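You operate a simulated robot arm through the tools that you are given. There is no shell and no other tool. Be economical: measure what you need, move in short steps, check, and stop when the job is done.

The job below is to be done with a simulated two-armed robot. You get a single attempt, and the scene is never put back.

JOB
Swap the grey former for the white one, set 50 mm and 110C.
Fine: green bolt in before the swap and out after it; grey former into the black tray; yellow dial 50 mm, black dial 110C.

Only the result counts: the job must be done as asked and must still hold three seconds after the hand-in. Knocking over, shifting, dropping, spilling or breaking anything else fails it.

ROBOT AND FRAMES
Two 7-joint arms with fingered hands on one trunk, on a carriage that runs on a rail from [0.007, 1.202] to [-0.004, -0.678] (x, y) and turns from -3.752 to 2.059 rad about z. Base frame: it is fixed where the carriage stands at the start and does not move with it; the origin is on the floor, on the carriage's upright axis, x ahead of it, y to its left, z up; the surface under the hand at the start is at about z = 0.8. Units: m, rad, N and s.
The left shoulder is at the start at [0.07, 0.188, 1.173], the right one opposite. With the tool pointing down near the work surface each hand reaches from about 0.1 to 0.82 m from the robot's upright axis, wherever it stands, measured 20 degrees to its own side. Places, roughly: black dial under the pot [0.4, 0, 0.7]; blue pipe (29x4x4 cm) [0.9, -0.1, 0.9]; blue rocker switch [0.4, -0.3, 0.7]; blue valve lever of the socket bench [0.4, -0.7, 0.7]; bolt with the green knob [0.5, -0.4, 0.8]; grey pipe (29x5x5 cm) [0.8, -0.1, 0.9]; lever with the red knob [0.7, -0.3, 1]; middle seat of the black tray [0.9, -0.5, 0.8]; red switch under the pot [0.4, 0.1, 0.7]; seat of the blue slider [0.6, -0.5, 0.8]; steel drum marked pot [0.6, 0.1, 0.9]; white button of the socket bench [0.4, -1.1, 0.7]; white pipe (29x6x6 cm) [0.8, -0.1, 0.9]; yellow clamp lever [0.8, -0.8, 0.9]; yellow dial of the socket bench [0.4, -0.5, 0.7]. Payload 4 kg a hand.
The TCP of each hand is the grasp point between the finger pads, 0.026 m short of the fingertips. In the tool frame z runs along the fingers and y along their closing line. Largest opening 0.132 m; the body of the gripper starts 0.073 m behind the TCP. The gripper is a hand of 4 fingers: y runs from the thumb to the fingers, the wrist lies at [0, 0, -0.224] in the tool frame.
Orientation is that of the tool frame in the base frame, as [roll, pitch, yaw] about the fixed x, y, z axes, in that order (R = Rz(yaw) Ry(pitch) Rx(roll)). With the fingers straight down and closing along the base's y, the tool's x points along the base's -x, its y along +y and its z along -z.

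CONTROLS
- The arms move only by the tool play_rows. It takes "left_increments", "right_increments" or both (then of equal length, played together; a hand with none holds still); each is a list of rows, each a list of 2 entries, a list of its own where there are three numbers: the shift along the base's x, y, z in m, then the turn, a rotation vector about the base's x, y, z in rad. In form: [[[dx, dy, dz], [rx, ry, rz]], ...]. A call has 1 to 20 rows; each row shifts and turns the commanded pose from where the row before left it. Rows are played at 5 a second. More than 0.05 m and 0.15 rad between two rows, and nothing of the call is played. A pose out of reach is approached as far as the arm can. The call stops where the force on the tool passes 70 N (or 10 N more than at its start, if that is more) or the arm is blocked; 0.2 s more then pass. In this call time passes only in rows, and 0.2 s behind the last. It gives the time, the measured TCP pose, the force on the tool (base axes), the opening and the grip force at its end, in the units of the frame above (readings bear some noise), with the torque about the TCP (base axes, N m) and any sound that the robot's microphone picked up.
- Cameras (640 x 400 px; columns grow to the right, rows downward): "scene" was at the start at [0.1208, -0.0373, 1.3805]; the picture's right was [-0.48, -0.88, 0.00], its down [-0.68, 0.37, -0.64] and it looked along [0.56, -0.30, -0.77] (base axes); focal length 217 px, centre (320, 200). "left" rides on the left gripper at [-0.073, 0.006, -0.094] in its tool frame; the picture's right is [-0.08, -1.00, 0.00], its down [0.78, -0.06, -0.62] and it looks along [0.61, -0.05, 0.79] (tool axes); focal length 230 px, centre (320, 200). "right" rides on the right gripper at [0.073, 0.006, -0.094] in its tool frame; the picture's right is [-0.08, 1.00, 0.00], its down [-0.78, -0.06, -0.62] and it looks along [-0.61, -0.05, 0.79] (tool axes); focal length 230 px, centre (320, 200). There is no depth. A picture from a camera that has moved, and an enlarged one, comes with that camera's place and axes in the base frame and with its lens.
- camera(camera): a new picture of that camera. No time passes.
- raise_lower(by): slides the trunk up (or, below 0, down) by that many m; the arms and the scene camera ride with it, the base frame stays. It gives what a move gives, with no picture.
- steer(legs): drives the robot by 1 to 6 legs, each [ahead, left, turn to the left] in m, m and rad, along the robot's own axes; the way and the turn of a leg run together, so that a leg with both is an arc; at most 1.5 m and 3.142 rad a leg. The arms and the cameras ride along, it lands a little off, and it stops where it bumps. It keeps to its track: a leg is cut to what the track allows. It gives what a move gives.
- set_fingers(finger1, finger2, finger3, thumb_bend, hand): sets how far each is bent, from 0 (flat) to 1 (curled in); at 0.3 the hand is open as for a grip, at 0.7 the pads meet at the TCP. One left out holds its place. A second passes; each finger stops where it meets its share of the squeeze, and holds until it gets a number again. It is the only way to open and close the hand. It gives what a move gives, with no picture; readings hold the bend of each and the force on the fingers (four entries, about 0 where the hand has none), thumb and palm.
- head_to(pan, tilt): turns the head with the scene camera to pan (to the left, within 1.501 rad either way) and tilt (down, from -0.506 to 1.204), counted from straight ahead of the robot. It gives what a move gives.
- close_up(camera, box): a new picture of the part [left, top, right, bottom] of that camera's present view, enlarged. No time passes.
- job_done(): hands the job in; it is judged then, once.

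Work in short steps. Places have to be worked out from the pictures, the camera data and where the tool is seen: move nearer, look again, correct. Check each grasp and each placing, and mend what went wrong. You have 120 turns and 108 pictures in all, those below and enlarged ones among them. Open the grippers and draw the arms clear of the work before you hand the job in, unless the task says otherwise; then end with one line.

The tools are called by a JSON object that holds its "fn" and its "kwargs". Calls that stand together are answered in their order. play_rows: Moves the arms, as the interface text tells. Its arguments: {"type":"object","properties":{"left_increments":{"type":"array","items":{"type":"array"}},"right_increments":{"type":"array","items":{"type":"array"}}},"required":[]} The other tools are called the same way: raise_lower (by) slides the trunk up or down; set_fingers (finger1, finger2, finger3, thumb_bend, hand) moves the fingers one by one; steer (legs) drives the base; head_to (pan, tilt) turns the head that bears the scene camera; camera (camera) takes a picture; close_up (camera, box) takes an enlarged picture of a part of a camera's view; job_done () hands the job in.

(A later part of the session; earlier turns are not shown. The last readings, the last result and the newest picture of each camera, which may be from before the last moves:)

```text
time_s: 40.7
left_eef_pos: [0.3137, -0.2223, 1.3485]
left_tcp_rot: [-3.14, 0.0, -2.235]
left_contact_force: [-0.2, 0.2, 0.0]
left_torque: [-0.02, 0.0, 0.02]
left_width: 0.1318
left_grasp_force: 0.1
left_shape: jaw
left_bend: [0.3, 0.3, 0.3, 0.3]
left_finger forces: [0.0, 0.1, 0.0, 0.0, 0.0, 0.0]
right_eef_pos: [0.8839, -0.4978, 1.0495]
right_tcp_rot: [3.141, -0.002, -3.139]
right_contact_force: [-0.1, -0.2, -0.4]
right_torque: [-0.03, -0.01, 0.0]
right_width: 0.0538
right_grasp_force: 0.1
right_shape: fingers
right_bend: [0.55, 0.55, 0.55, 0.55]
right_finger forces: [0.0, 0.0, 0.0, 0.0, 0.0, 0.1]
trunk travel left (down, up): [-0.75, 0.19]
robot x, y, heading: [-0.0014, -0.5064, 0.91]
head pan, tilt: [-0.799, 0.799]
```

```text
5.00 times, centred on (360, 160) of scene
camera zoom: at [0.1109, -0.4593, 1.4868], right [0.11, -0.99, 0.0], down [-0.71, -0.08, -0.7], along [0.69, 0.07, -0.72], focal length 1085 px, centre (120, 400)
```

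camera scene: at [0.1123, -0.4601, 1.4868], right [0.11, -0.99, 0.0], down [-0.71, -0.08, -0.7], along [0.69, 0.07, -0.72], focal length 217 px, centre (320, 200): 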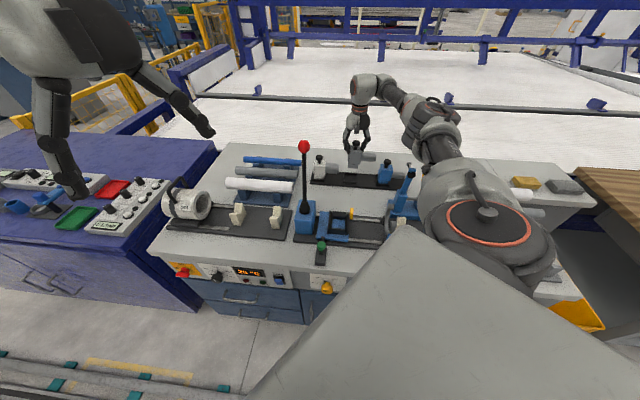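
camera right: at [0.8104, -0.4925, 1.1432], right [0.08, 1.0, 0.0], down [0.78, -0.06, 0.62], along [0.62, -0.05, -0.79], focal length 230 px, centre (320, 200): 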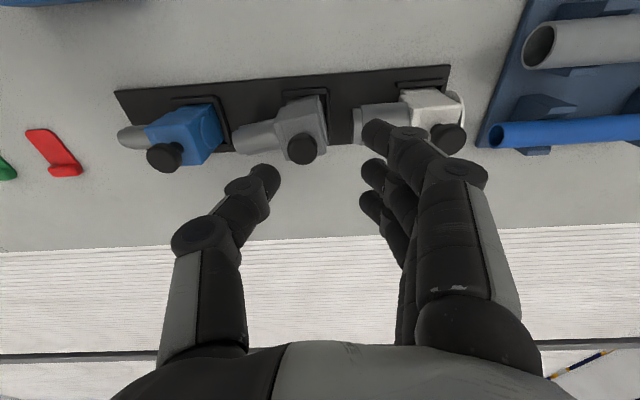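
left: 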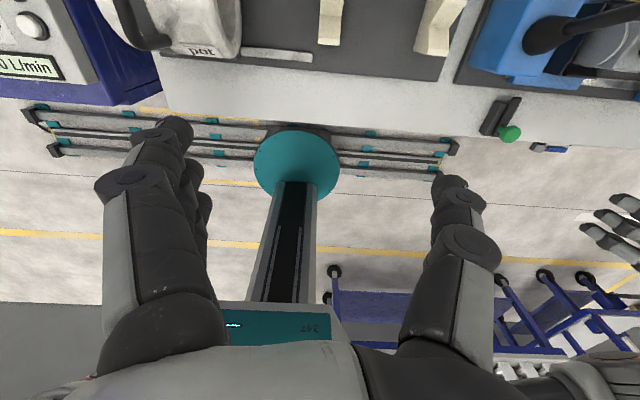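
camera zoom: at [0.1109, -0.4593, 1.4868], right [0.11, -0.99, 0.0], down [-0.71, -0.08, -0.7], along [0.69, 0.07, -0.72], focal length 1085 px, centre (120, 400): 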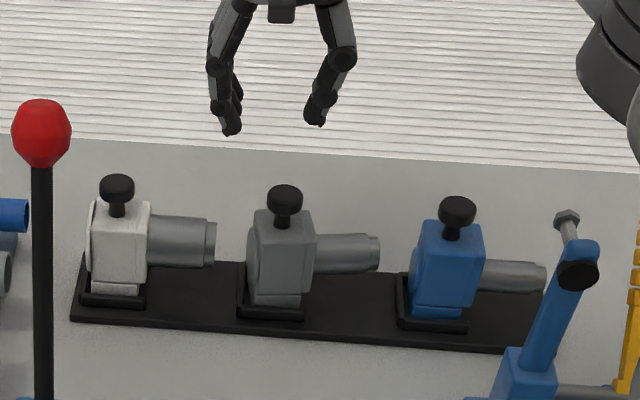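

Grey is in the seat, maybe slightly yawed. I take a close look.

{"fn": "close_up", "kwargs": {"camera": "right", "box": [110, 60, 350, 190]}}

{"fn": "close_up", "kwargs": {"camera": "scene", "box": [330, 150, 410, 190]}}

```text
2.67 times, centred on (230, 125) of right
camera zoom: at [0.8104, -0.4925, 1.1432], right [0.08, 1.0, 0.0], down [0.78, -0.06, 0.62], along [0.62, -0.05, -0.79], focal length 614 px, centre (560, 400)
```

zoom: 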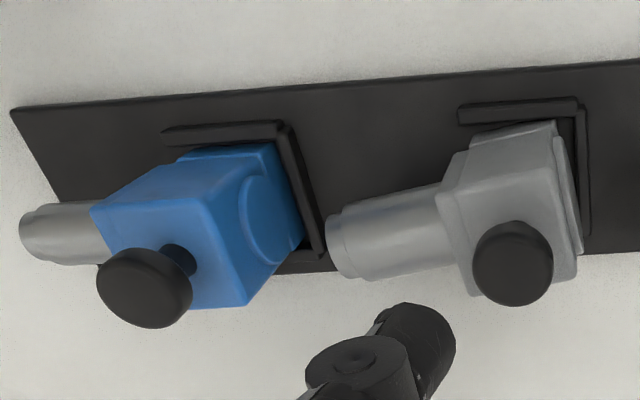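

```text
8.00 times, centred on (370, 170) of scene
camera zoom: at [0.1109, -0.4593, 1.4868], right [0.11, -0.99, 0.0], down [-0.71, -0.08, -0.7], along [0.69, 0.07, -0.72], focal length 1736 px, centre (-80, 440)
```

zoom: 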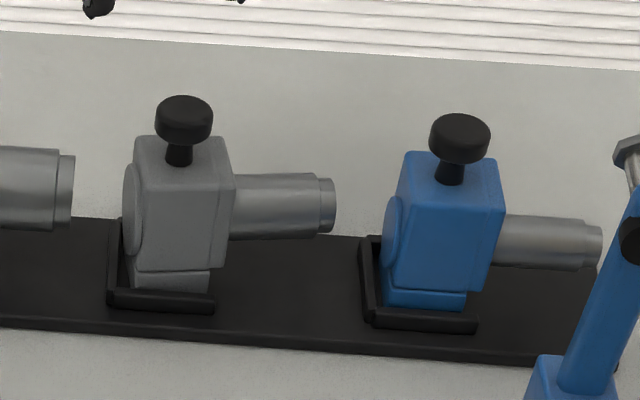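

Grey sits within its frame. White's knob is at about [.920,-.364,.908]; I move above it with a moderate opening and look.

{"fn": "set_fingers", "kwargs": {"hand": "right", "finger1": 0.51, "finger2": 0.51, "finger3": 0.51, "thumb_bend": 0.46}}

{"fn": "play_rows", "kwargs": {"right_increments": [[[0.0, 0.04, 0.0], [0, 0, 0]], [[0.0, 0.045, 0.0], [0, 0, 0]], [[0.018, 0.045, 0], [0, 0, 0]], [[0.018, 0.002, -0.03], [0, 0, 0]], [[0, 0, -0.03], [0, 0, 0]]]}}

{"fn": "camera", "kwargs": {"camera": "right"}}

{"fn": "camera", "kwargs": {"camera": "scene"}}

```text
time_s: 41.7
left_eef_pos: [0.3146, -0.2228, 1.3492]
left_tcp_rot: [3.141, 0.0, -2.234]
left_contact_force: [0.2, 0.5, 0.1]
left_torque: [-0.02, -0.04, -0.02]
left_width: 0.1319
left_grasp_force: 0.1
left_shape: jaw
left_bend: [0.3, 0.3, 0.3, 0.3]
left_finger forces: [0.0, 0.0, 0.0, 0.1, 0.0, 0.0]
right_eef_pos: [0.8858, -0.4972, 1.0492]
right_tcp_rot: [-3.141, -0.001, 3.141]
right_contact_force: [-0.6, 0.4, -0.7]
right_torque: [-0.02, 0.02, -0.01]
right_width: 0.0748
right_grasp_force: 0.0
right_shape: fingers
right_bend: [0.51, 0.51, 0.51, 0.46]
right_finger forces: [0.0, 0.0, 0.0, 0.0, 0.0, 0.0]
trunk travel left (down, up): [-0.75, 0.19]
robot x, y, heading: [-0.0045, -0.5068, 0.909]
head pan, tilt: [-0.799, 0.799]
```

```text
time_s: 42.9
left_eef_pos: [0.3154, -0.2251, 1.3494]
left_tcp_rot: [3.14, 0.001, -2.233]
left_contact_force: [-0.6, -0.5, 0.3]
left_torque: [0.0, -0.01, -0.02]
left_width: 0.1318
left_grasp_force: 0.2
left_shape: jaw
left_bend: [0.3, 0.3, 0.3, 0.3]
left_finger forces: [0.0, 0.0, 0.0, 0.0, 0.0, 0.1]
right_eef_pos: [0.9079, -0.3744, 0.9941]
right_tcp_rot: [-3.141, 0.0, -3.141]
right_contact_force: [-0.4, -0.4, 0.1]
right_torque: [-0.02, 0.02, -0.01]
right_width: 0.0752
right_grasp_force: 0.0
right_shape: fingers
right_bend: [0.51, 0.51, 0.51, 0.46]
right_finger forces: [0.0, 0.0, 0.0, 0.0, 0.1, 0.0]
right hand out of reach, approached as far as the arm can: row 4
trunk travel left (down, up): [-0.75, 0.19]
robot x, y, heading: [-0.0042, -0.5066, 0.905]
head pan, tilt: [-0.799, 0.799]
```

```text
46 pictures are left
camera right: at [0.8357, -0.3699, 1.0875], right [0.07, 1.0, 0.0], down [0.78, -0.06, 0.62], along [0.62, -0.05, -0.79], focal length 230 px, centre (320, 200)
```

right: 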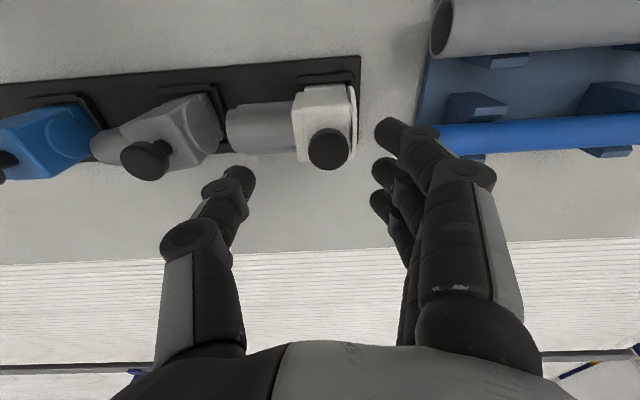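

```text
45 pictures are left
camera scene: at [0.1133, -0.4621, 1.4868], right [0.11, -0.99, 0.0], down [-0.71, -0.08, -0.7], along [0.69, 0.08, -0.72], focal length 217 px, centre (320, 200)
```

scene: 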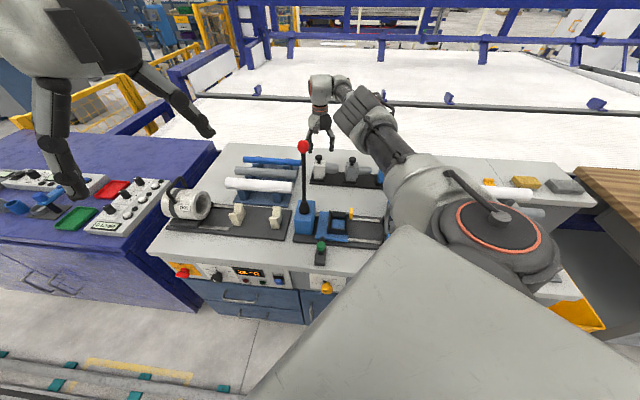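

The white is just out of reach with a vertical tool, and driving over would crowd the red lever (knob ≈[.674,-.345,1.13]). Since the grip is on the ±y faces, I can tilt the tool about y so the wrist comes nearer; white knob is at ≈[.922,-.369].

{"fn": "play_rows", "kwargs": {"right_increments": [[[0.0, 0, 0.02], [0, -0.1, 0]], [[0.0, 0, 0.01], [0, -0.1, 0]], [[0, 0, 0], [0, -0.1, 0]], [[0, 0, 0], [0, -0.1, 0]]]}}

{"fn": "camera", "kwargs": {"camera": "right"}}

{"fn": "close_up", "kwargs": {"camera": "scene", "box": [260, 60, 420, 220]}}

```text
time_s: 43.9
left_eef_pos: [0.3141, -0.2239, 1.3489]
left_tcp_rot: [-3.141, 0.0, -2.234]
left_contact_force: [-0.2, -0.1, -0.3]
left_torque: [-0.02, 0.01, 0.0]
left_width: 0.1318
left_grasp_force: 0.2
left_shape: jaw
left_bend: [0.3, 0.3, 0.3, 0.3]
left_finger forces: [0.0, 0.0, 0.0, 0.0, 0.0, 0.1]
right_eef_pos: [0.9095, -0.3722, 1.0227]
right_tcp_rot: [3.141, 0.4, -3.139]
right_contact_force: [-0.1, -0.1, 0.3]
right_torque: [0.0, -0.04, 0.01]
right_width: 0.0751
right_grasp_force: 0.0
right_shape: fingers
right_bend: [0.51, 0.51, 0.51, 0.46]
right_finger forces: [0.0, 0.1, 0.1, 0.0, 0.1, 0.0]
trunk travel left (down, up): [-0.75, 0.19]
robot x, y, heading: [-0.0018, -0.5096, 0.908]
head pan, tilt: [-0.799, 0.799]
```

```text
44 pictures are left
camera right: at [0.8047, -0.3674, 1.0804], right [0.07, 1.0, 0.03], down [0.48, -0.06, 0.87], along [0.87, -0.05, -0.48], focal length 230 px, centre (320, 200)
```

right: 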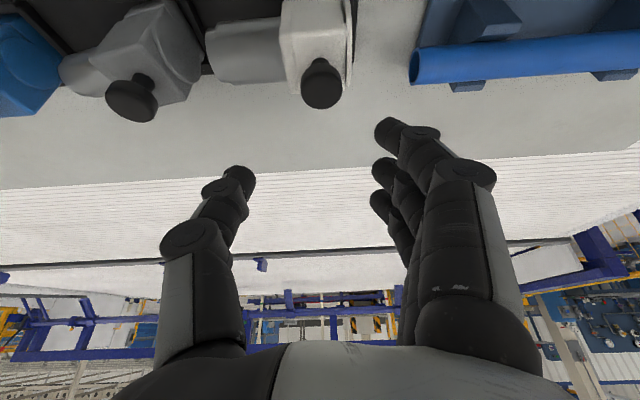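

```text
2.50 times, centred on (340, 140) of scene
camera zoom: at [0.1117, -0.4617, 1.4869], right [0.11, -0.99, 0.0], down [-0.71, -0.08, -0.7], along [0.69, 0.08, -0.72], focal length 543 px, centre (270, 350)
```

zoom: 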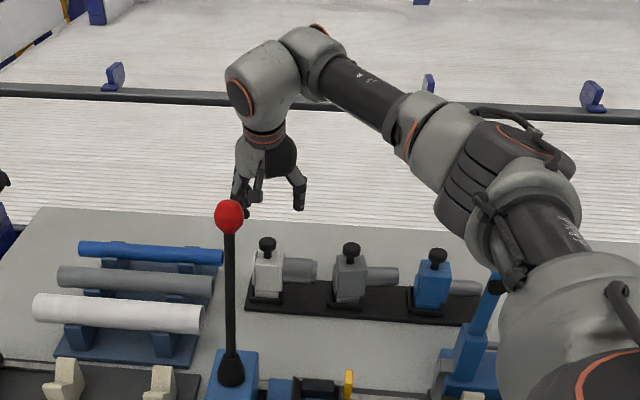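

Clear view; white knob at [.921,-.370]. I descend with the tilted tool to TCP ≈[.917,-.370,.914].

{"fn": "play_rows", "kwargs": {"right_increments": [[[0.004, 0.002, -0.03], [0, 0, 0]], [[0.004, 0, -0.03], [0, 0, 0]], [[0, 0, -0.02], [0, 0, 0]]]}}

{"fn": "camera", "kwargs": {"camera": "right"}}

{"fn": "close_up", "kwargs": {"camera": "scene", "box": [290, 110, 410, 190]}}

```text
time_s: 44.7
left_eef_pos: [0.3137, -0.2227, 1.35]
left_tcp_rot: [-3.141, 0.0, -2.234]
left_contact_force: [-0.3, -0.4, -0.1]
left_torque: [-0.01, -0.02, 0.01]
left_width: 0.1321
left_grasp_force: 0.1
left_shape: jaw
left_bend: [0.3, 0.3, 0.3, 0.3]
left_finger forces: [0.0, 0.0, 0.0, 0.0, 0.1, 0.0]
right_eef_pos: [0.9196, -0.3682, 0.9411]
right_tcp_rot: [-3.14, 0.4, -3.14]
right_contact_force: [-0.8, -0.2, 0.4]
right_torque: [0.01, -0.01, -0.01]
right_width: 0.0752
right_grasp_force: 0.1
right_shape: fingers
right_bend: [0.51, 0.51, 0.51, 0.46]
right_finger forces: [0.1, 0.1, 0.0, 0.0, 0.1, 0.0]
trunk travel left (down, up): [-0.75, 0.19]
robot x, y, heading: [-0.0038, -0.5068, 0.907]
head pan, tilt: [-0.799, 0.799]
```

```text
42 pictures are left
camera right: at [0.8149, -0.3632, 0.9986], right [0.07, 1.0, 0.03], down [0.48, -0.06, 0.87], along [0.87, -0.05, -0.49], focal length 230 px, centre (320, 200)
```

right: 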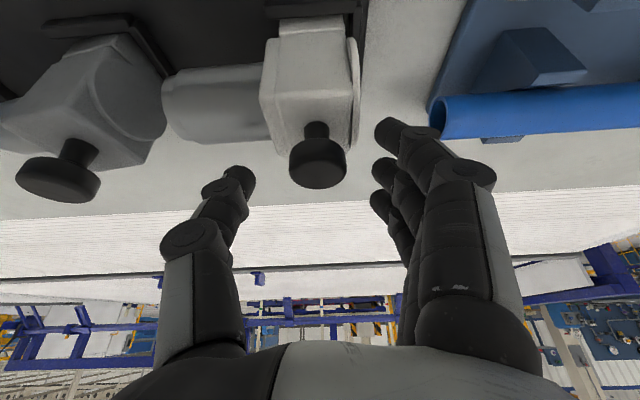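

```text
5.00 times, centred on (350, 150) of scene
camera zoom: at [0.1115, -0.4603, 1.4869], right [0.11, -0.99, 0.0], down [-0.71, -0.08, -0.7], along [0.69, 0.07, -0.72], focal length 1085 px, centre (170, 450)
```

zoom: 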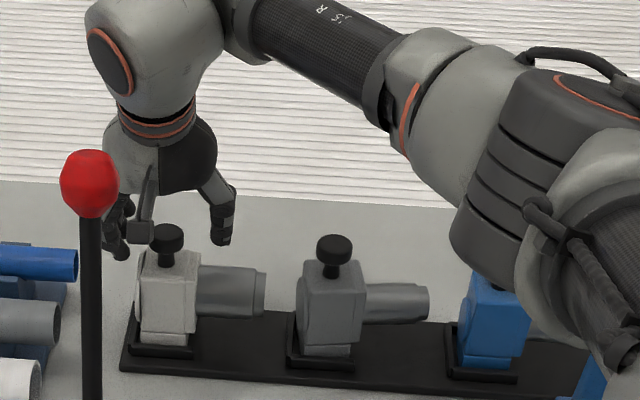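

Well aligned. For elbow margin I raise the trunk 6 cm first, then lower the hand to grip height.

{"fn": "raise_lower", "kwargs": {"by": 0.06}}

{"fn": "play_rows", "kwargs": {"right_increments": [[[0, -0.001, -0.04], [0, 0, 0]], [[-0.002, 0, -0.025], [0, 0, 0]], [[0, 0, -0.015], [0, 0, 0]], [[0, 0, -0.007], [0, 0, 0]]]}}

{"fn": "camera", "kwargs": {"camera": "right"}}

```text
time_s: 45.7
left_eef_pos: [0.3146, -0.2219, 1.408]
left_tcp_rot: [-3.142, 0.0, -2.234]
left_contact_force: [-0.1, -0.2, 0.0]
left_torque: [-0.02, 0.01, -0.02]
left_width: 0.132
left_grasp_force: 0.1
left_shape: jaw
left_bend: [0.3, 0.3, 0.3, 0.3]
left_finger forces: [0.1, 0.1, 0.0, 0.0, 0.0, 0.1]
right_eef_pos: [0.9185, -0.3666, 1.0008]
right_tcp_rot: [-3.139, 0.399, -3.139]
right_contact_force: [0.5, -0.1, 0.1]
right_torque: [-0.01, 0.02, -0.04]
right_width: 0.0753
right_grasp_force: 0.0
right_shape: fingers
right_bend: [0.51, 0.51, 0.51, 0.46]
right_finger forces: [0.1, 0.0, 0.1, 0.1, 0.0, 0.1]
trunk travel left (down, up): [-0.81, 0.13]
robot x, y, heading: [-0.0045, -0.5075, 0.908]
head pan, tilt: [-0.799, 0.799]
```

```text
time_s: 46.7
left_eef_pos: [0.3143, -0.2239, 1.4089]
left_tcp_rot: [-3.142, -0.001, -2.235]
left_contact_force: [-0.5, 1.0, 0.4]
left_torque: [0.0, 0.0, 0.01]
left_width: 0.1318
left_grasp_force: 0.0
left_shape: jaw
left_bend: [0.3, 0.3, 0.3, 0.3]
left_finger forces: [0.0, 0.1, 0.0, 0.0, 0.0, 0.0]
right_eef_pos: [0.9186, -0.3683, 0.9157]
right_tcp_rot: [3.141, 0.401, -3.141]
right_contact_force: [1.8, -1.6, 5.6]
right_torque: [-0.39, -0.05, 0.06]
right_width: 0.0796
right_grasp_force: 3.1
right_shape: fingers
right_bend: [0.51, 0.51, 0.51, 0.45]
right_finger forces: [0.1, 0.0, 0.0, 0.1, 5.7, 0.0]
trunk travel left (down, up): [-0.81, 0.13]
robot x, y, heading: [-0.0057, -0.5093, 0.903]
head pan, tilt: [-0.799, 0.799]
```

```text
40 pictures are left
camera right: at [0.814, -0.364, 0.973], right [0.07, 1.0, 0.03], down [0.48, -0.06, 0.87], along [0.87, -0.05, -0.48], focal length 230 px, centre (320, 200)
```

right: 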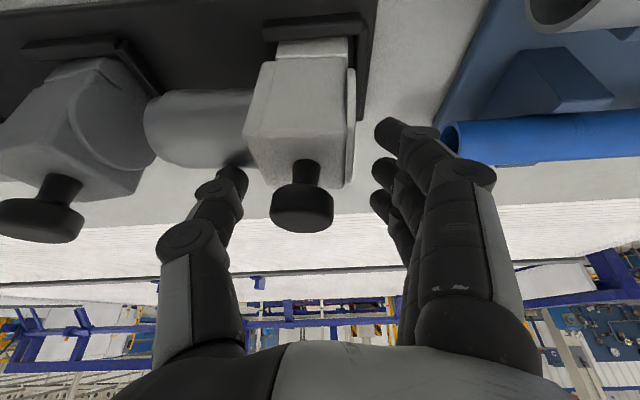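

The thumb touched and the white former has moved ~1 cm toward −y. I rise straight up at once and look.

{"fn": "play_rows", "kwargs": {"right_increments": [[[0, 0, 0.02], [0, 0, 0]], [[0, 0, 0.03], [0, 0, 0]]]}}

{"fn": "camera", "kwargs": {"camera": "right"}}

{"fn": "close_up", "kwargs": {"camera": "scene", "box": [290, 120, 410, 200]}}

```text
time_s: 47.3
left_eef_pos: [0.3128, -0.2225, 1.4102]
left_tcp_rot: [-3.141, 0.0, -2.235]
left_contact_force: [-0.2, 0.6, 0.0]
left_torque: [-0.01, -0.02, -0.04]
left_width: 0.1317
left_grasp_force: 0.1
left_shape: jaw
left_bend: [0.3, 0.3, 0.3, 0.3]
left_finger forces: [0.0, 0.0, 0.0, 0.0, 0.1, 0.0]
right_eef_pos: [0.9162, -0.3687, 0.9645]
right_tcp_rot: [3.142, 0.399, -3.139]
right_contact_force: [0.0, 0.4, 0.2]
right_torque: [0.0, 0.0, 0.02]
right_width: 0.0763
right_grasp_force: 0.0
right_shape: fingers
right_bend: [0.51, 0.51, 0.51, 0.46]
right_finger forces: [0.0, 0.0, 0.1, 0.1, 0.0, 0.0]
trunk travel left (down, up): [-0.81, 0.13]
robot x, y, heading: [-0.0025, -0.5086, 0.912]
head pan, tilt: [-0.799, 0.799]
```

```text
39 pictures are left
camera right: at [0.8122, -0.3646, 1.0217], right [0.07, 1.0, 0.03], down [0.48, -0.06, 0.87], along [0.87, -0.05, -0.49], focal length 230 px, centre (320, 200)
```

right: 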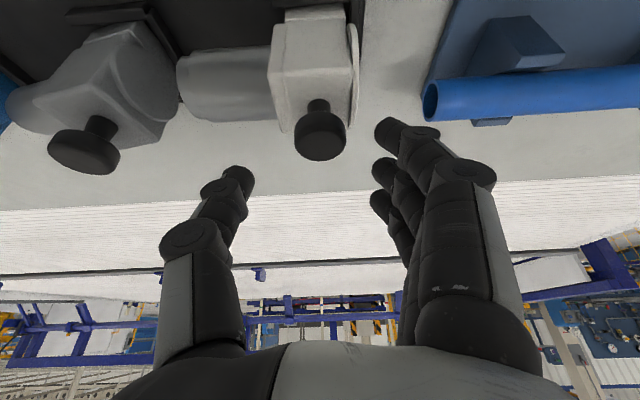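

```text
5.00 times, centred on (350, 160) of scene
camera zoom: at [0.1103, -0.4611, 1.5469], right [0.11, -0.99, 0.0], down [-0.71, -0.08, -0.7], along [0.69, 0.08, -0.72], focal length 1085 px, centre (170, 400)
```

zoom: 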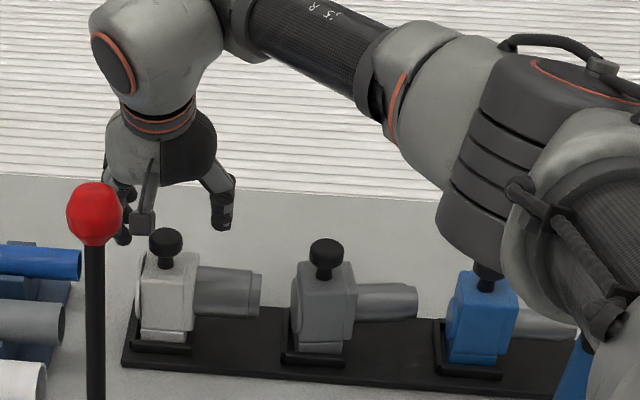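

It settled back upright (the low, open thumb had pressed on the nose). I narrow the opening so the thumb comes down next to the body, and re-descend to z≈.92.

{"fn": "set_fingers", "kwargs": {"hand": "right", "finger1": 0.535, "finger2": 0.535, "finger3": 0.535, "thumb_bend": 0.545}}

{"fn": "play_rows", "kwargs": {"right_increments": [[[0.001, 0, -0.02], [0, 0, 0]], [[0.001, 0, -0.012], [0, 0, 0]]]}}

{"fn": "camera", "kwargs": {"camera": "right"}}

```text
time_s: 48.3
left_eef_pos: [0.3153, -0.2217, 1.4089]
left_tcp_rot: [-3.141, 0.0, -2.234]
left_contact_force: [-0.3, -0.4, 0.1]
left_torque: [0.04, -0.01, 0.0]
left_width: 0.1319
left_grasp_force: 0.2
left_shape: jaw
left_bend: [0.3, 0.3, 0.3, 0.3]
left_finger forces: [0.0, 0.0, 0.0, 0.0, 0.1, 0.0]
right_eef_pos: [0.9165, -0.3693, 0.9647]
right_tcp_rot: [3.141, 0.399, -3.139]
right_contact_force: [0.3, -0.2, -0.8]
right_torque: [0.01, -0.03, -0.02]
right_width: 0.0602
right_grasp_force: 0.1
right_shape: fingers
right_bend: [0.53, 0.53, 0.53, 0.54]
right_finger forces: [0.1, 0.0, 0.0, 0.0, 0.0, 0.0]
trunk travel left (down, up): [-0.81, 0.13]
robot x, y, heading: [-0.004, -0.5095, 0.908]
head pan, tilt: [-0.799, 0.799]
```

```text
time_s: 48.9
left_eef_pos: [0.315, -0.2215, 1.4095]
left_tcp_rot: [-3.141, 0.0, -2.232]
left_contact_force: [0.9, 0.4, 0.3]
left_torque: [-0.02, 0.0, 0.0]
left_width: 0.1319
left_grasp_force: 0.0
left_shape: jaw
left_bend: [0.3, 0.3, 0.3, 0.3]
left_finger forces: [0.1, 0.0, 0.0, 0.0, 0.0, 0.0]
right_eef_pos: [0.9189, -0.3688, 0.932]
right_tcp_rot: [3.14, 0.4, -3.139]
right_contact_force: [-0.4, -0.1, -0.8]
right_torque: [-0.02, 0.02, 0.0]
right_width: 0.0601
right_grasp_force: 0.1
right_shape: fingers
right_bend: [0.53, 0.53, 0.53, 0.54]
right_finger forces: [0.0, 0.1, 0.0, 0.0, 0.1, 0.1]
trunk travel left (down, up): [-0.81, 0.13]
robot x, y, heading: [-0.0026, -0.5105, 0.903]
head pan, tilt: [-0.799, 0.799]
```

```text
37 pictures are left
camera right: at [0.8143, -0.3634, 0.9884], right [0.07, 1.0, 0.03], down [0.48, -0.06, 0.87], along [0.87, -0.05, -0.49], focal length 230 px, centre (320, 200)
```

right: 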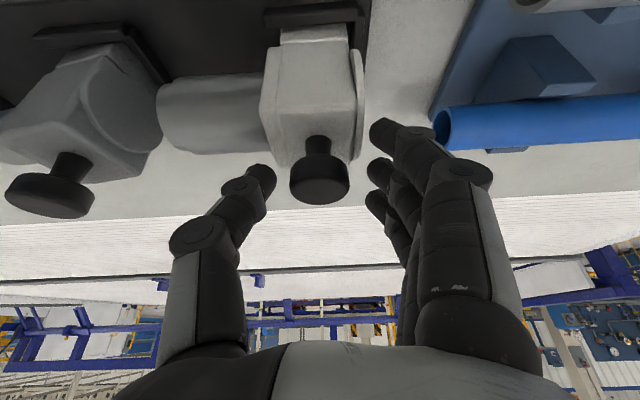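

Centred around the knob with no contact. I lower 1.2 cm in small steps.

{"fn": "play_rows", "kwargs": {"right_increments": [[[0, 0, -0.004], [0, 0, 0]], [[0, 0, -0.004], [0, 0, 0]], [[0, 0, -0.004], [0, 0, 0]]]}}

{"fn": "camera", "kwargs": {"camera": "right"}}

```text
time_s: 49.7
left_eef_pos: [0.3136, -0.2219, 1.4095]
left_tcp_rot: [-3.14, 0.0, -2.232]
left_contact_force: [-0.1, -0.3, -0.6]
left_torque: [-0.03, -0.05, 0.01]
left_width: 0.1321
left_grasp_force: 0.1
left_shape: jaw
left_bend: [0.3, 0.3, 0.3, 0.3]
left_finger forces: [0.0, 0.0, 0.0, 0.0, 0.0, 0.1]
right_eef_pos: [0.9193, -0.3684, 0.9215]
right_tcp_rot: [-3.141, 0.4, -3.139]
right_contact_force: [0.8, 0.6, 0.2]
right_torque: [0.01, -0.01, 0.03]
right_width: 0.0604
right_grasp_force: 0.1
right_shape: fingers
right_bend: [0.53, 0.53, 0.53, 0.54]
right_finger forces: [0.1, 0.0, 0.1, 0.0, 0.1, 0.1]
trunk travel left (down, up): [-0.81, 0.13]
robot x, y, heading: [-0.0011, -0.5091, 0.905]
head pan, tilt: [-0.799, 0.799]
```

```text
36 pictures are left
camera right: at [0.8148, -0.3642, 0.978], right [0.07, 1.0, 0.03], down [0.48, -0.06, 0.87], along [0.87, -0.05, -0.49], focal length 230 px, centre (320, 200)
```

right: 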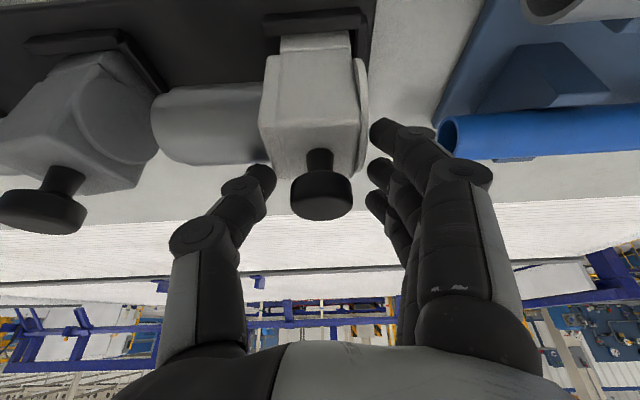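

Same relation to the knob as in the successful grey grip. I lower 3 mm more and close.

{"fn": "play_rows", "kwargs": {"right_increments": [[[0, 0, -0.003], [0, 0, 0]]]}}

{"fn": "set_fingers", "kwargs": {"hand": "right", "finger1": 0.75, "finger2": 0.75, "finger3": 0.75, "thumb_bend": 0.8}}

{"fn": "camera", "kwargs": {"camera": "right"}}

```text
time_s: 50.1
left_eef_pos: [0.3127, -0.2233, 1.4102]
left_tcp_rot: [-3.141, 0.0, -2.233]
left_contact_force: [-0.3, 0.3, -0.1]
left_torque: [-0.01, 0.01, -0.02]
left_width: 0.1319
left_grasp_force: 0.0
left_shape: jaw
left_bend: [0.3, 0.3, 0.3, 0.3]
left_finger forces: [0.0, 0.1, 0.1, 0.0, 0.0, 0.0]
right_eef_pos: [0.9195, -0.369, 0.919]
right_tcp_rot: [3.142, 0.402, -3.139]
right_contact_force: [3.0, -0.9, 5.3]
right_torque: [-0.21, -0.16, 0.1]
right_width: 0.0603
right_grasp_force: 3.0
right_shape: fingers
right_bend: [0.53, 0.53, 0.53, 0.54]
right_finger forces: [0.0, 0.1, 0.1, 0.0, 6.1, 0.0]
trunk travel left (down, up): [-0.81, 0.13]
robot x, y, heading: [-0.0018, -0.5075, 0.907]
head pan, tilt: [-0.799, 0.799]
```

```text
time_s: 51.1
left_eef_pos: [0.3138, -0.2228, 1.4108]
left_tcp_rot: [3.14, -0.001, -2.234]
left_contact_force: [0.4, 0.0, -0.4]
left_torque: [0.01, -0.01, 0.03]
left_width: 0.1318
left_grasp_force: 0.1
left_shape: jaw
left_bend: [0.3, 0.3, 0.3, 0.3]
left_finger forces: [0.0, 0.0, 0.1, 0.1, 0.0, 0.1]
right_eef_pos: [0.9177, -0.368, 0.9194]
right_tcp_rot: [-3.139, 0.403, -3.139]
right_contact_force: [3.1, 2.8, 8.5]
right_torque: [0.22, -0.13, -0.06]
right_width: 0.0362
right_grasp_force: 33.5
right_shape: fingers
right_bend: [0.59, 0.67, 0.75, 0.68]
right_finger forces: [10.1, 29.0, 0.1, 0.0, 27.6, 0.1]
trunk travel left (down, up): [-0.81, 0.13]
robot x, y, heading: [-0.0055, -0.5068, 0.908]
head pan, tilt: [-0.799, 0.799]
```

```text
35 pictures are left
camera right: at [0.814, -0.3634, 0.9761], right [0.07, 1.0, 0.03], down [0.48, -0.06, 0.87], along [0.87, -0.05, -0.48], focal length 230 px, centre (320, 200)
```

right: 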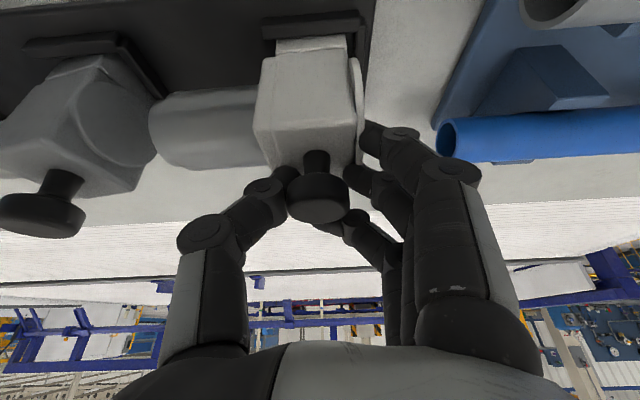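

Middle finger and thumb clamp the knob/stem (33 N), with finger 1 on the body. I test-lift.

{"fn": "play_rows", "kwargs": {"right_increments": [[[0, 0, 0.01], [0, 0, 0]], [[0, 0, 0.015], [0, 0, 0]], [[0, 0, 0.015], [0, 0, 0]]]}}

{"fn": "camera", "kwargs": {"camera": "right"}}

{"fn": "close_up", "kwargs": {"camera": "scene", "box": [290, 120, 410, 200]}}

```text
time_s: 51.9
left_eef_pos: [0.3147, -0.2225, 1.4082]
left_tcp_rot: [3.141, 0.001, -2.234]
left_contact_force: [0.2, 0.9, -1.2]
left_torque: [0.02, 0.0, -0.02]
left_width: 0.1318
left_grasp_force: 0.0
left_shape: jaw
left_bend: [0.3, 0.3, 0.3, 0.3]
left_finger forces: [0.1, 0.1, 0.0, 0.0, 0.0, 0.0]
right_eef_pos: [0.9195, -0.3693, 0.956]
right_tcp_rot: [-3.141, 0.399, -3.14]
right_contact_force: [-0.4, 0.1, -4.4]
right_torque: [0.03, -0.01, 0.0]
right_width: 0.0365
right_grasp_force: 24.4
right_shape: fingers
right_bend: [0.59, 0.67, 0.75, 0.68]
right_finger forces: [9.4, 15.4, 0.0, 0.0, 23.7, 0.0]
trunk travel left (down, up): [-0.81, 0.13]
robot x, y, heading: [-0.0067, -0.5081, 0.909]
head pan, tilt: [-0.799, 0.799]
```

```text
34 pictures are left
camera right: at [0.8159, -0.3642, 1.0138], right [0.07, 1.0, 0.03], down [0.48, -0.06, 0.87], along [0.87, -0.05, -0.49], focal length 230 px, centre (320, 200)
```

right: 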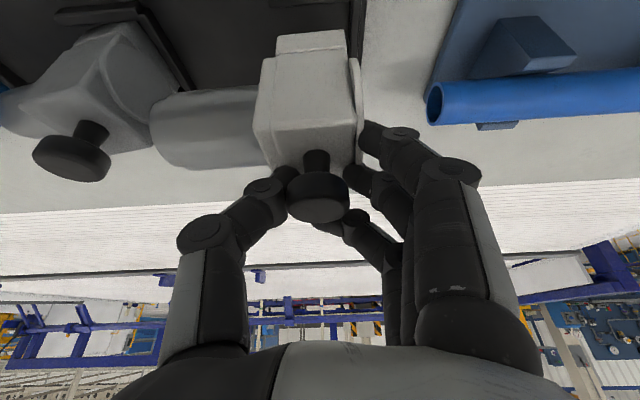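

```text
5.00 times, centred on (350, 160) of scene
camera zoom: at [0.1122, -0.4603, 1.5467], right [0.11, -0.99, 0.0], down [-0.71, -0.08, -0.7], along [0.69, 0.07, -0.72], focal length 1085 px, centre (170, 400)
```

zoom: 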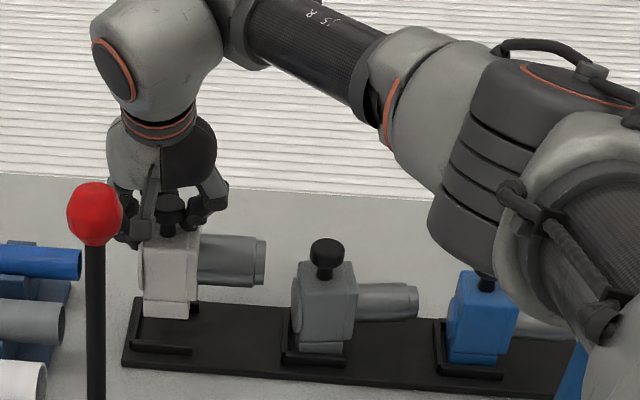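

White is lifted and steady. I raise it, move to y≈-.52, back in x, watching lever clearance.

{"fn": "play_rows", "kwargs": {"right_increments": [[[0, 0, 0.04], [0, 0, 0]], [[0, 0, 0.04], [0, 0, 0]], [[0, 0, 0.04], [0, 0, 0]], [[0, -0.03, 0.02], [0, 0, 0]], [[0, -0.04, 0], [0, 0, 0]], [[-0.02, -0.04, 0], [0, 0, 0]], [[-0.03, -0.03, 0], [0, 0, 0]], [[-0.04, -0.01, 0], [0, 0, 0]], [[-0.04, 0, 0], [0, 0, 0]], [[-0.04, 0, 0], [0, 0, 0]], [[-0.04, 0, 0], [0, 0, 0]], [[-0.04, 0, 0], [0, 0, 0]], [[-0.04, 0.02, 0], [0, 0, 0]], [[-0.01, 0.02, 0], [0, 0, 0]]]}}

{"fn": "camera", "kwargs": {"camera": "right"}}

{"fn": "camera", "kwargs": {"camera": "scene"}}

```text
time_s: 54.9
left_eef_pos: [0.3171, -0.2208, 1.4091]
left_tcp_rot: [-3.142, -0.001, -2.234]
left_contact_force: [-0.4, 0.2, 0.0]
left_torque: [0.0, 0.0, -0.02]
left_width: 0.1316
left_grasp_force: 0.1
left_shape: jaw
left_bend: [0.3, 0.3, 0.3, 0.3]
left_finger forces: [0.1, 0.0, 0.0, 0.0, 0.1, 0.1]
right_eef_pos: [0.6549, -0.4921, 1.1026]
right_tcp_rot: [-3.124, 0.416, -3.083]
right_contact_force: [-0.2, 0.5, -5.3]
right_torque: [0.04, 0.03, -0.03]
right_width: 0.0364
right_grasp_force: 19.5
right_shape: fingers
right_bend: [0.59, 0.66, 0.75, 0.68]
right_finger forces: [9.4, 9.9, 0.0, 0.0, 19.9, 0.1]
right hand out of reach, approached as far as the arm can: row 13, 14
trunk travel left (down, up): [-0.81, 0.13]
robot x, y, heading: [-0.0034, -0.5078, 0.906]
head pan, tilt: [-0.799, 0.799]
```

```text
32 pictures are left
camera right: at [0.5502, -0.4906, 1.1572], right [0.02, 1.0, 0.01], down [0.47, -0.02, 0.88], along [0.88, -0.01, -0.47], focal length 230 px, centre (320, 200)
```

right: 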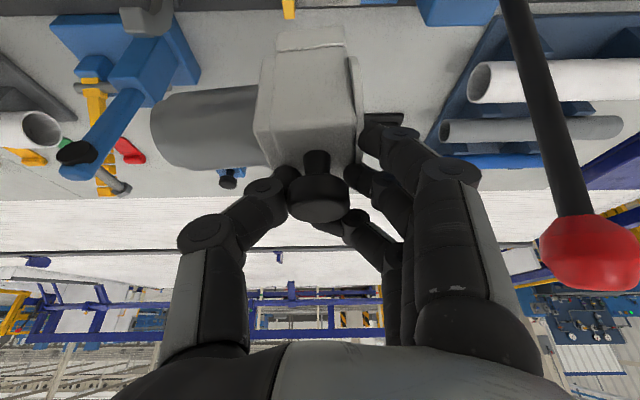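

```text
31 pictures are left
camera scene: at [0.1132, -0.4584, 1.5466], right [0.11, -0.99, 0.0], down [-0.71, -0.08, -0.7], along [0.69, 0.07, -0.72], focal length 217 px, centre (320, 200)
```

scene: 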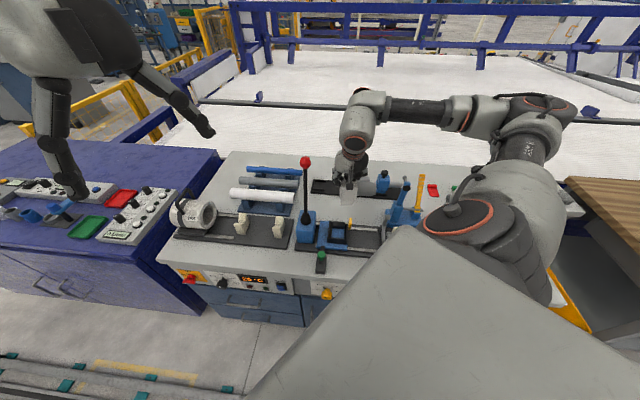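

The arm is at its folding limit here, so I reverse the drive (turn right, move +y) to get the slider in comfortable reach as at first.

{"fn": "steer", "kwargs": {"legs": [[0.136, 0.152, -0.353], [0.075, 0.19, -0.353]]}}

{"fn": "camera", "kwargs": {"camera": "right"}}

```text
time_s: 57.8
left_eef_pos: [0.4267, -0.0985, 1.4088]
left_tcp_rot: [3.137, 0.0, -2.951]
left_contact_force: [-0.2, 0.7, -0.7]
left_torque: [0.04, -0.01, -0.02]
left_width: 0.1318
left_grasp_force: 0.0
left_shape: jaw
left_bend: [0.3, 0.3, 0.3, 0.3]
left_finger forces: [0.0, 0.0, 0.0, 0.1, 0.0, 0.0]
right_eef_pos: [0.5057, -0.526, 1.1001]
right_tcp_rot: [-3.128, 0.414, 2.48]
right_contact_force: [0.1, 0.1, -5.0]
right_torque: [0.05, -0.03, 0.03]
right_width: 0.0362
right_grasp_force: 19.1
right_shape: fingers
right_bend: [0.59, 0.66, 0.75, 0.68]
right_finger forces: [9.2, 10.0, 0.1, 0.0, 19.5, 0.0]
trunk travel left (down, up): [-0.81, 0.13]
robot x, y, heading: [-0.003, -0.1018, 0.19]
head pan, tilt: [-0.799, 0.799]
```

```text
30 pictures are left
camera right: at [0.4269, -0.4569, 1.1566], right [0.67, 0.74, 0.02], down [0.34, -0.33, 0.88], along [0.66, -0.59, -0.47], focal length 230 px, centre (320, 200)
```

right: 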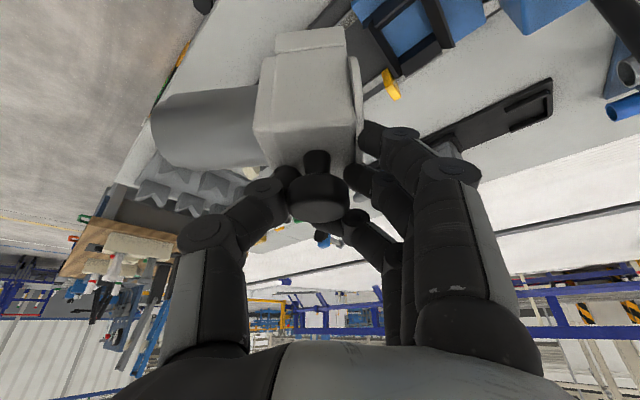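

Still held (19 N, steady). I turn the tool back in yaw and check the pose.

{"fn": "play_rows", "kwargs": {"right_increments": [[[0.0, 0, 0], [0, 0, 0.145]], [[0.0, 0, 0], [0, 0, 0.145]], [[0.0, 0, 0], [0, 0, 0.145]], [[0.0, 0, 0], [0, 0, 0.145]], [[0.0, 0, 0], [0, 0, 0.08]]]}}

```text
time_s: 59.0
left_eef_pos: [0.4259, -0.0972, 1.4084]
left_tcp_rot: [3.139, 0.001, -2.951]
left_contact_force: [0.5, -0.3, 0.0]
left_torque: [0.01, -0.02, -0.03]
left_width: 0.1318
left_grasp_force: 0.1
left_shape: jaw
left_bend: [0.3, 0.3, 0.3, 0.3]
left_finger forces: [0.0, 0.0, 0.1, 0.0, 0.0, 0.0]
right_eef_pos: [0.5065, -0.5237, 1.1015]
right_tcp_rot: [-3.127, 0.415, -3.14]
right_contact_force: [0.2, 0.2, -5.7]
right_torque: [0.03, 0.0, 0.0]
right_width: 0.0361
right_grasp_force: 19.3
right_shape: fingers
right_bend: [0.59, 0.66, 0.75, 0.68]
right_finger forces: [9.1, 10.0, 0.0, 0.0, 19.2, 0.1]
trunk travel left (down, up): [-0.81, 0.13]
robot x, y, heading: [-0.0047, -0.1033, 0.189]
head pan, tilt: [-0.799, 0.799]
```

Small roll/pitch errors to fix (≈.015). I move over the slider seat at [.62,-.474] and descend to z≈1.02.

{"fn": "play_rows", "kwargs": {"right_increments": [[[0.04, 0.02, 0], [0.014, 0.015, 0]], [[0.04, 0.02, 0], [0, 0, 0]], [[0.034, 0.01, 0], [0, 0, 0]], [[0, 0, -0.04], [0, 0, 0]], [[0, 0, -0.04], [0, 0, 0]]]}}

{"fn": "head_to", "kwargs": {"pan": -0.85, "tilt": 0.85}}

{"fn": "camera", "kwargs": {"camera": "scene"}}

{"fn": "camera", "kwargs": {"camera": "right"}}

```text
time_s: 60.2
left_eef_pos: [0.427, -0.0974, 1.4083]
left_tcp_rot: [3.139, -0.002, -2.951]
left_contact_force: [-0.5, 0.5, 0.5]
left_torque: [-0.02, 0.01, -0.04]
left_width: 0.1319
left_grasp_force: 0.1
left_shape: jaw
left_bend: [0.3, 0.3, 0.3, 0.3]
left_finger forces: [0.0, 0.0, 0.0, 0.0, 0.0, 0.0]
right_eef_pos: [0.6167, -0.4761, 1.0243]
right_tcp_rot: [3.141, 0.399, 3.133]
right_contact_force: [-0.5, -0.3, -4.9]
right_torque: [0.04, -0.02, -0.03]
right_width: 0.0359
right_grasp_force: 18.8
right_shape: fingers
right_bend: [0.59, 0.66, 0.75, 0.68]
right_finger forces: [8.9, 9.6, 0.0, 0.0, 18.9, 0.0]
trunk travel left (down, up): [-0.81, 0.13]
robot x, y, heading: [0.0043, -0.103, 0.188]
head pan, tilt: [-0.799, 0.799]
```

```text
time_s: 60.8
left_eef_pos: [0.427, -0.097, 1.4086]
left_tcp_rot: [3.141, -0.001, -2.951]
left_contact_force: [0.5, 0.3, 0.4]
left_torque: [-0.01, 0.03, -0.02]
left_width: 0.1319
left_grasp_force: 0.0
left_shape: jaw
left_bend: [0.3, 0.3, 0.3, 0.3]
left_finger forces: [0.0, 0.0, 0.1, 0.1, 0.1, 0.1]
right_eef_pos: [0.6163, -0.4751, 1.025]
right_tcp_rot: [-3.141, 0.401, 3.134]
right_contact_force: [-0.3, -0.4, -5.5]
right_torque: [0.04, -0.01, 0.03]
right_width: 0.0362
right_grasp_force: 18.5
right_shape: fingers
right_bend: [0.59, 0.66, 0.75, 0.68]
right_finger forces: [8.9, 9.6, 0.0, 0.0, 18.9, 0.0]
trunk travel left (down, up): [-0.81, 0.13]
robot x, y, heading: [-0.0035, -0.1049, 0.186]
head pan, tilt: [-0.85, 0.85]
```

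```text
29 pictures are left
camera scene: at [0.1148, -0.1426, 1.5427], right [-0.61, -0.79, 0.0], down [-0.59, 0.46, -0.66], along [0.52, -0.4, -0.75], focal length 217 px, centre (320, 200)
```

scene: 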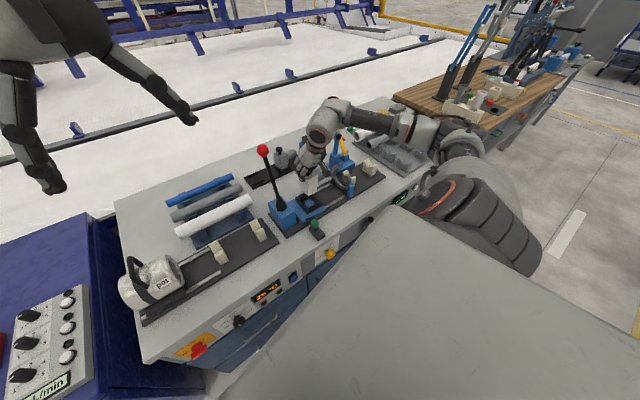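

```text
28 pictures are left
camera right: at [0.5126, -0.4693, 1.0811], right [0.08, 1.0, 0.03], down [0.48, -0.06, 0.87], along [0.87, -0.05, -0.49], focal length 230 px, centre (320, 200)
```

right: 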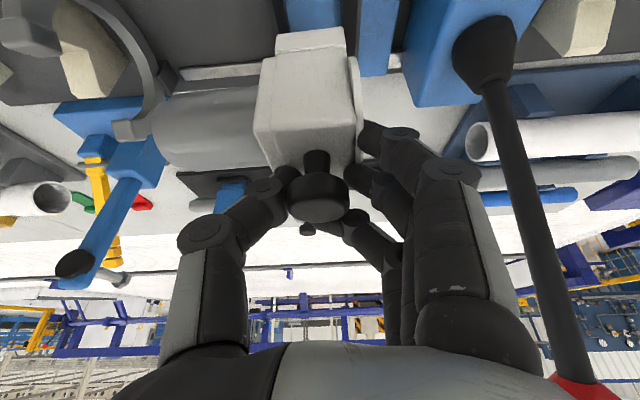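

Aligned within a few mm; I correct x +4 mm and yaw, and descend to z≈.968 for a check.

{"fn": "play_rows", "kwargs": {"right_increments": [[[0.004, 0.001, -0.03], [0, 0, 0.007]], [[0, 0, -0.027], [0, 0, 0]]]}}

{"fn": "close_up", "kwargs": {"camera": "scene", "box": [270, 140, 370, 240]}}

{"fn": "close_up", "kwargs": {"camera": "right", "box": [180, 0, 440, 220]}}

```text
time_s: 61.4
left_eef_pos: [0.4271, -0.0965, 1.4087]
left_tcp_rot: [3.14, -0.001, -2.951]
left_contact_force: [-0.4, 0.6, 0.6]
left_torque: [0.0, 0.04, -0.01]
left_width: 0.1322
left_grasp_force: 0.0
left_shape: jaw
left_bend: [0.3, 0.3, 0.3, 0.3]
left_finger forces: [0.0, 0.0, 0.0, 0.0, 0.1, 0.0]
right_eef_pos: [0.6225, -0.4734, 0.9654]
right_tcp_rot: [-3.14, 0.4, 3.141]
right_contact_force: [-0.8, -0.4, -5.1]
right_torque: [0.03, 0.04, 0.0]
right_width: 0.0364
right_grasp_force: 18.8
right_shape: fingers
right_bend: [0.59, 0.66, 0.75, 0.68]
right_finger forces: [8.9, 9.5, 0.0, 0.0, 18.8, 0.0]
trunk travel left (down, up): [-0.81, 0.13]
robot x, y, heading: [0.0005, -0.1008, 0.186]
head pan, tilt: [-0.85, 0.85]
```

```text
4.00 times, centred on (320, 190) of scene
camera zoom: at [0.1152, -0.1429, 1.5427], right [-0.61, -0.79, 0.0], down [-0.59, 0.46, -0.66], along [0.52, -0.4, -0.75], focal length 868 px, centre (320, 240)
```

zoom: 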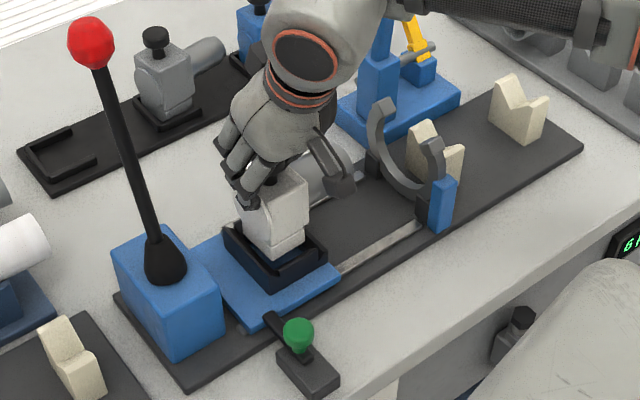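

```text
1.82 times, centred on (310, 110) of right
camera zoom: at [0.5176, -0.4685, 1.0223], right [0.07, 1.0, 0.03], down [0.48, -0.06, 0.87], along [0.87, -0.05, -0.49], focal length 418 px, centre (338, 364)
```

zoom: 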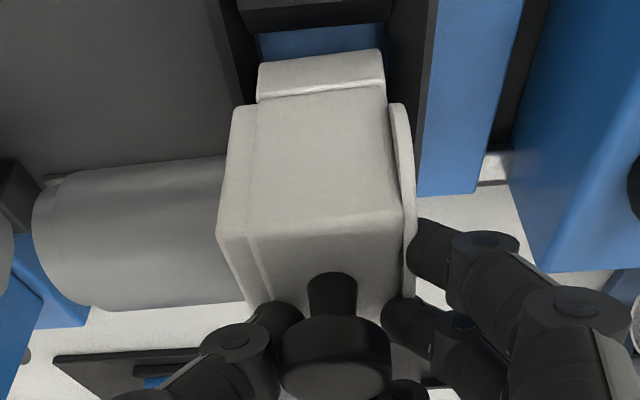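

The base sits over the opening with the same ~6 mm gap as the neighbours had. I lower slowly.

{"fn": "play_rows", "kwargs": {"right_increments": [[[0, 0, -0.008], [0, 0, 0]], [[0, 0, -0.005], [0, 0, 0]], [[0, 0, -0.003], [0, 0, 0]], [[0, 0, -0.003], [0, 0, 0]], [[0, 0, -0.003], [0, 0, 0]]]}}

{"fn": "close_up", "kwargs": {"camera": "scene", "box": [280, 150, 360, 230]}}

```text
time_s: 62.6
left_eef_pos: [0.4259, -0.0966, 1.4088]
left_tcp_rot: [3.141, 0.0, -2.952]
left_contact_force: [-0.8, 1.0, 1.4]
left_torque: [0.03, 0.0, 0.01]
left_width: 0.1318
left_grasp_force: 0.1
left_shape: jaw
left_bend: [0.3, 0.3, 0.3, 0.3]
left_finger forces: [0.0, 0.0, 0.1, 0.1, 0.1, 0.0]
right_eef_pos: [0.6226, -0.4735, 0.9442]
right_tcp_rot: [-3.139, 0.4, 3.14]
right_contact_force: [-1.3, -0.4, -5.6]
right_torque: [0.02, 0.13, -0.03]
right_width: 0.0362
right_grasp_force: 18.7
right_shape: fingers
right_bend: [0.59, 0.66, 0.75, 0.68]
right_finger forces: [9.2, 9.4, 0.0, 0.0, 18.7, 0.1]
trunk travel left (down, up): [-0.81, 0.13]
robot x, y, heading: [0.0021, -0.0986, 0.19]
head pan, tilt: [-0.85, 0.85]
```

```text
5.00 times, centred on (320, 190) of scene
camera zoom: at [0.1142, -0.1424, 1.5427], right [-0.61, -0.79, 0.0], down [-0.59, 0.46, -0.66], along [0.52, -0.4, -0.75], focal length 1085 px, centre (320, 250)
```

zoom: 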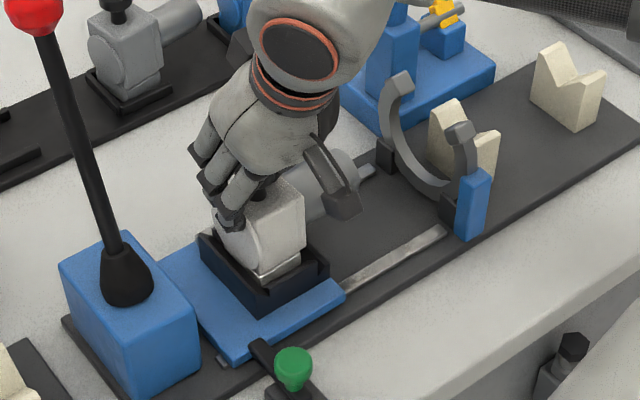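

It is entering the seat without force. I continue to the bottom.

{"fn": "play_rows", "kwargs": {"right_increments": [[[-0.001, 0, -0.003], [0, 0, 0]], [[0, 0, -0.003], [0, 0, 0]], [[0, 0, -0.003], [0, 0, 0]]]}}

{"fn": "close_up", "kwargs": {"camera": "scene", "box": [280, 150, 360, 230]}}

```text
time_s: 63.4
left_eef_pos: [0.4206, -0.0948, 1.4116]
left_tcp_rot: [-3.139, 0.002, -2.951]
left_contact_force: [0.1, 0.3, -0.3]
left_torque: [0.01, -0.01, 0.0]
left_width: 0.1316
left_grasp_force: 0.0
left_shape: jaw
left_bend: [0.3, 0.3, 0.3, 0.3]
left_finger forces: [0.0, 0.0, 0.0, 0.0, 0.0, 0.1]
right_eef_pos: [0.6192, -0.472, 0.9387]
right_tcp_rot: [-3.139, 0.41, -3.14]
right_contact_force: [-4.7, -3.8, 21.8]
right_torque: [-0.02, -0.03, -0.07]
right_width: 0.0359
right_grasp_force: 27.1
right_shape: fingers
right_bend: [0.59, 0.67, 0.75, 0.68]
right_finger forces: [9.0, 19.6, 0.0, 0.1, 26.0, 0.0]
trunk travel left (down, up): [-0.81, 0.13]
robot x, y, heading: [-0.0007, -0.1014, 0.192]
head pan, tilt: [-0.85, 0.85]
```

```text
5.00 times, centred on (320, 190) of scene
camera zoom: at [0.1093, -0.1403, 1.5436], right [-0.61, -0.79, 0.0], down [-0.59, 0.46, -0.66], along [0.52, -0.41, -0.75], focal length 1085 px, centre (320, 250)
```

zoom: 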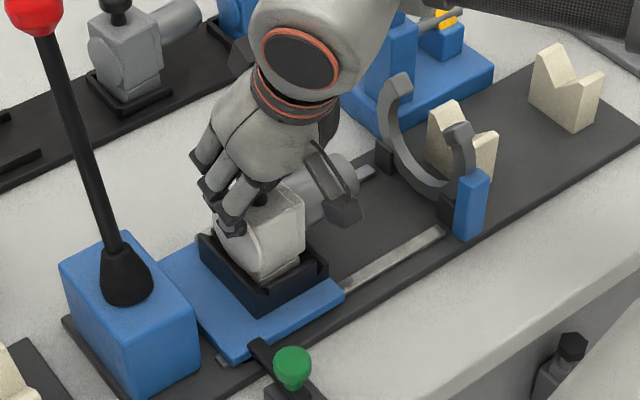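

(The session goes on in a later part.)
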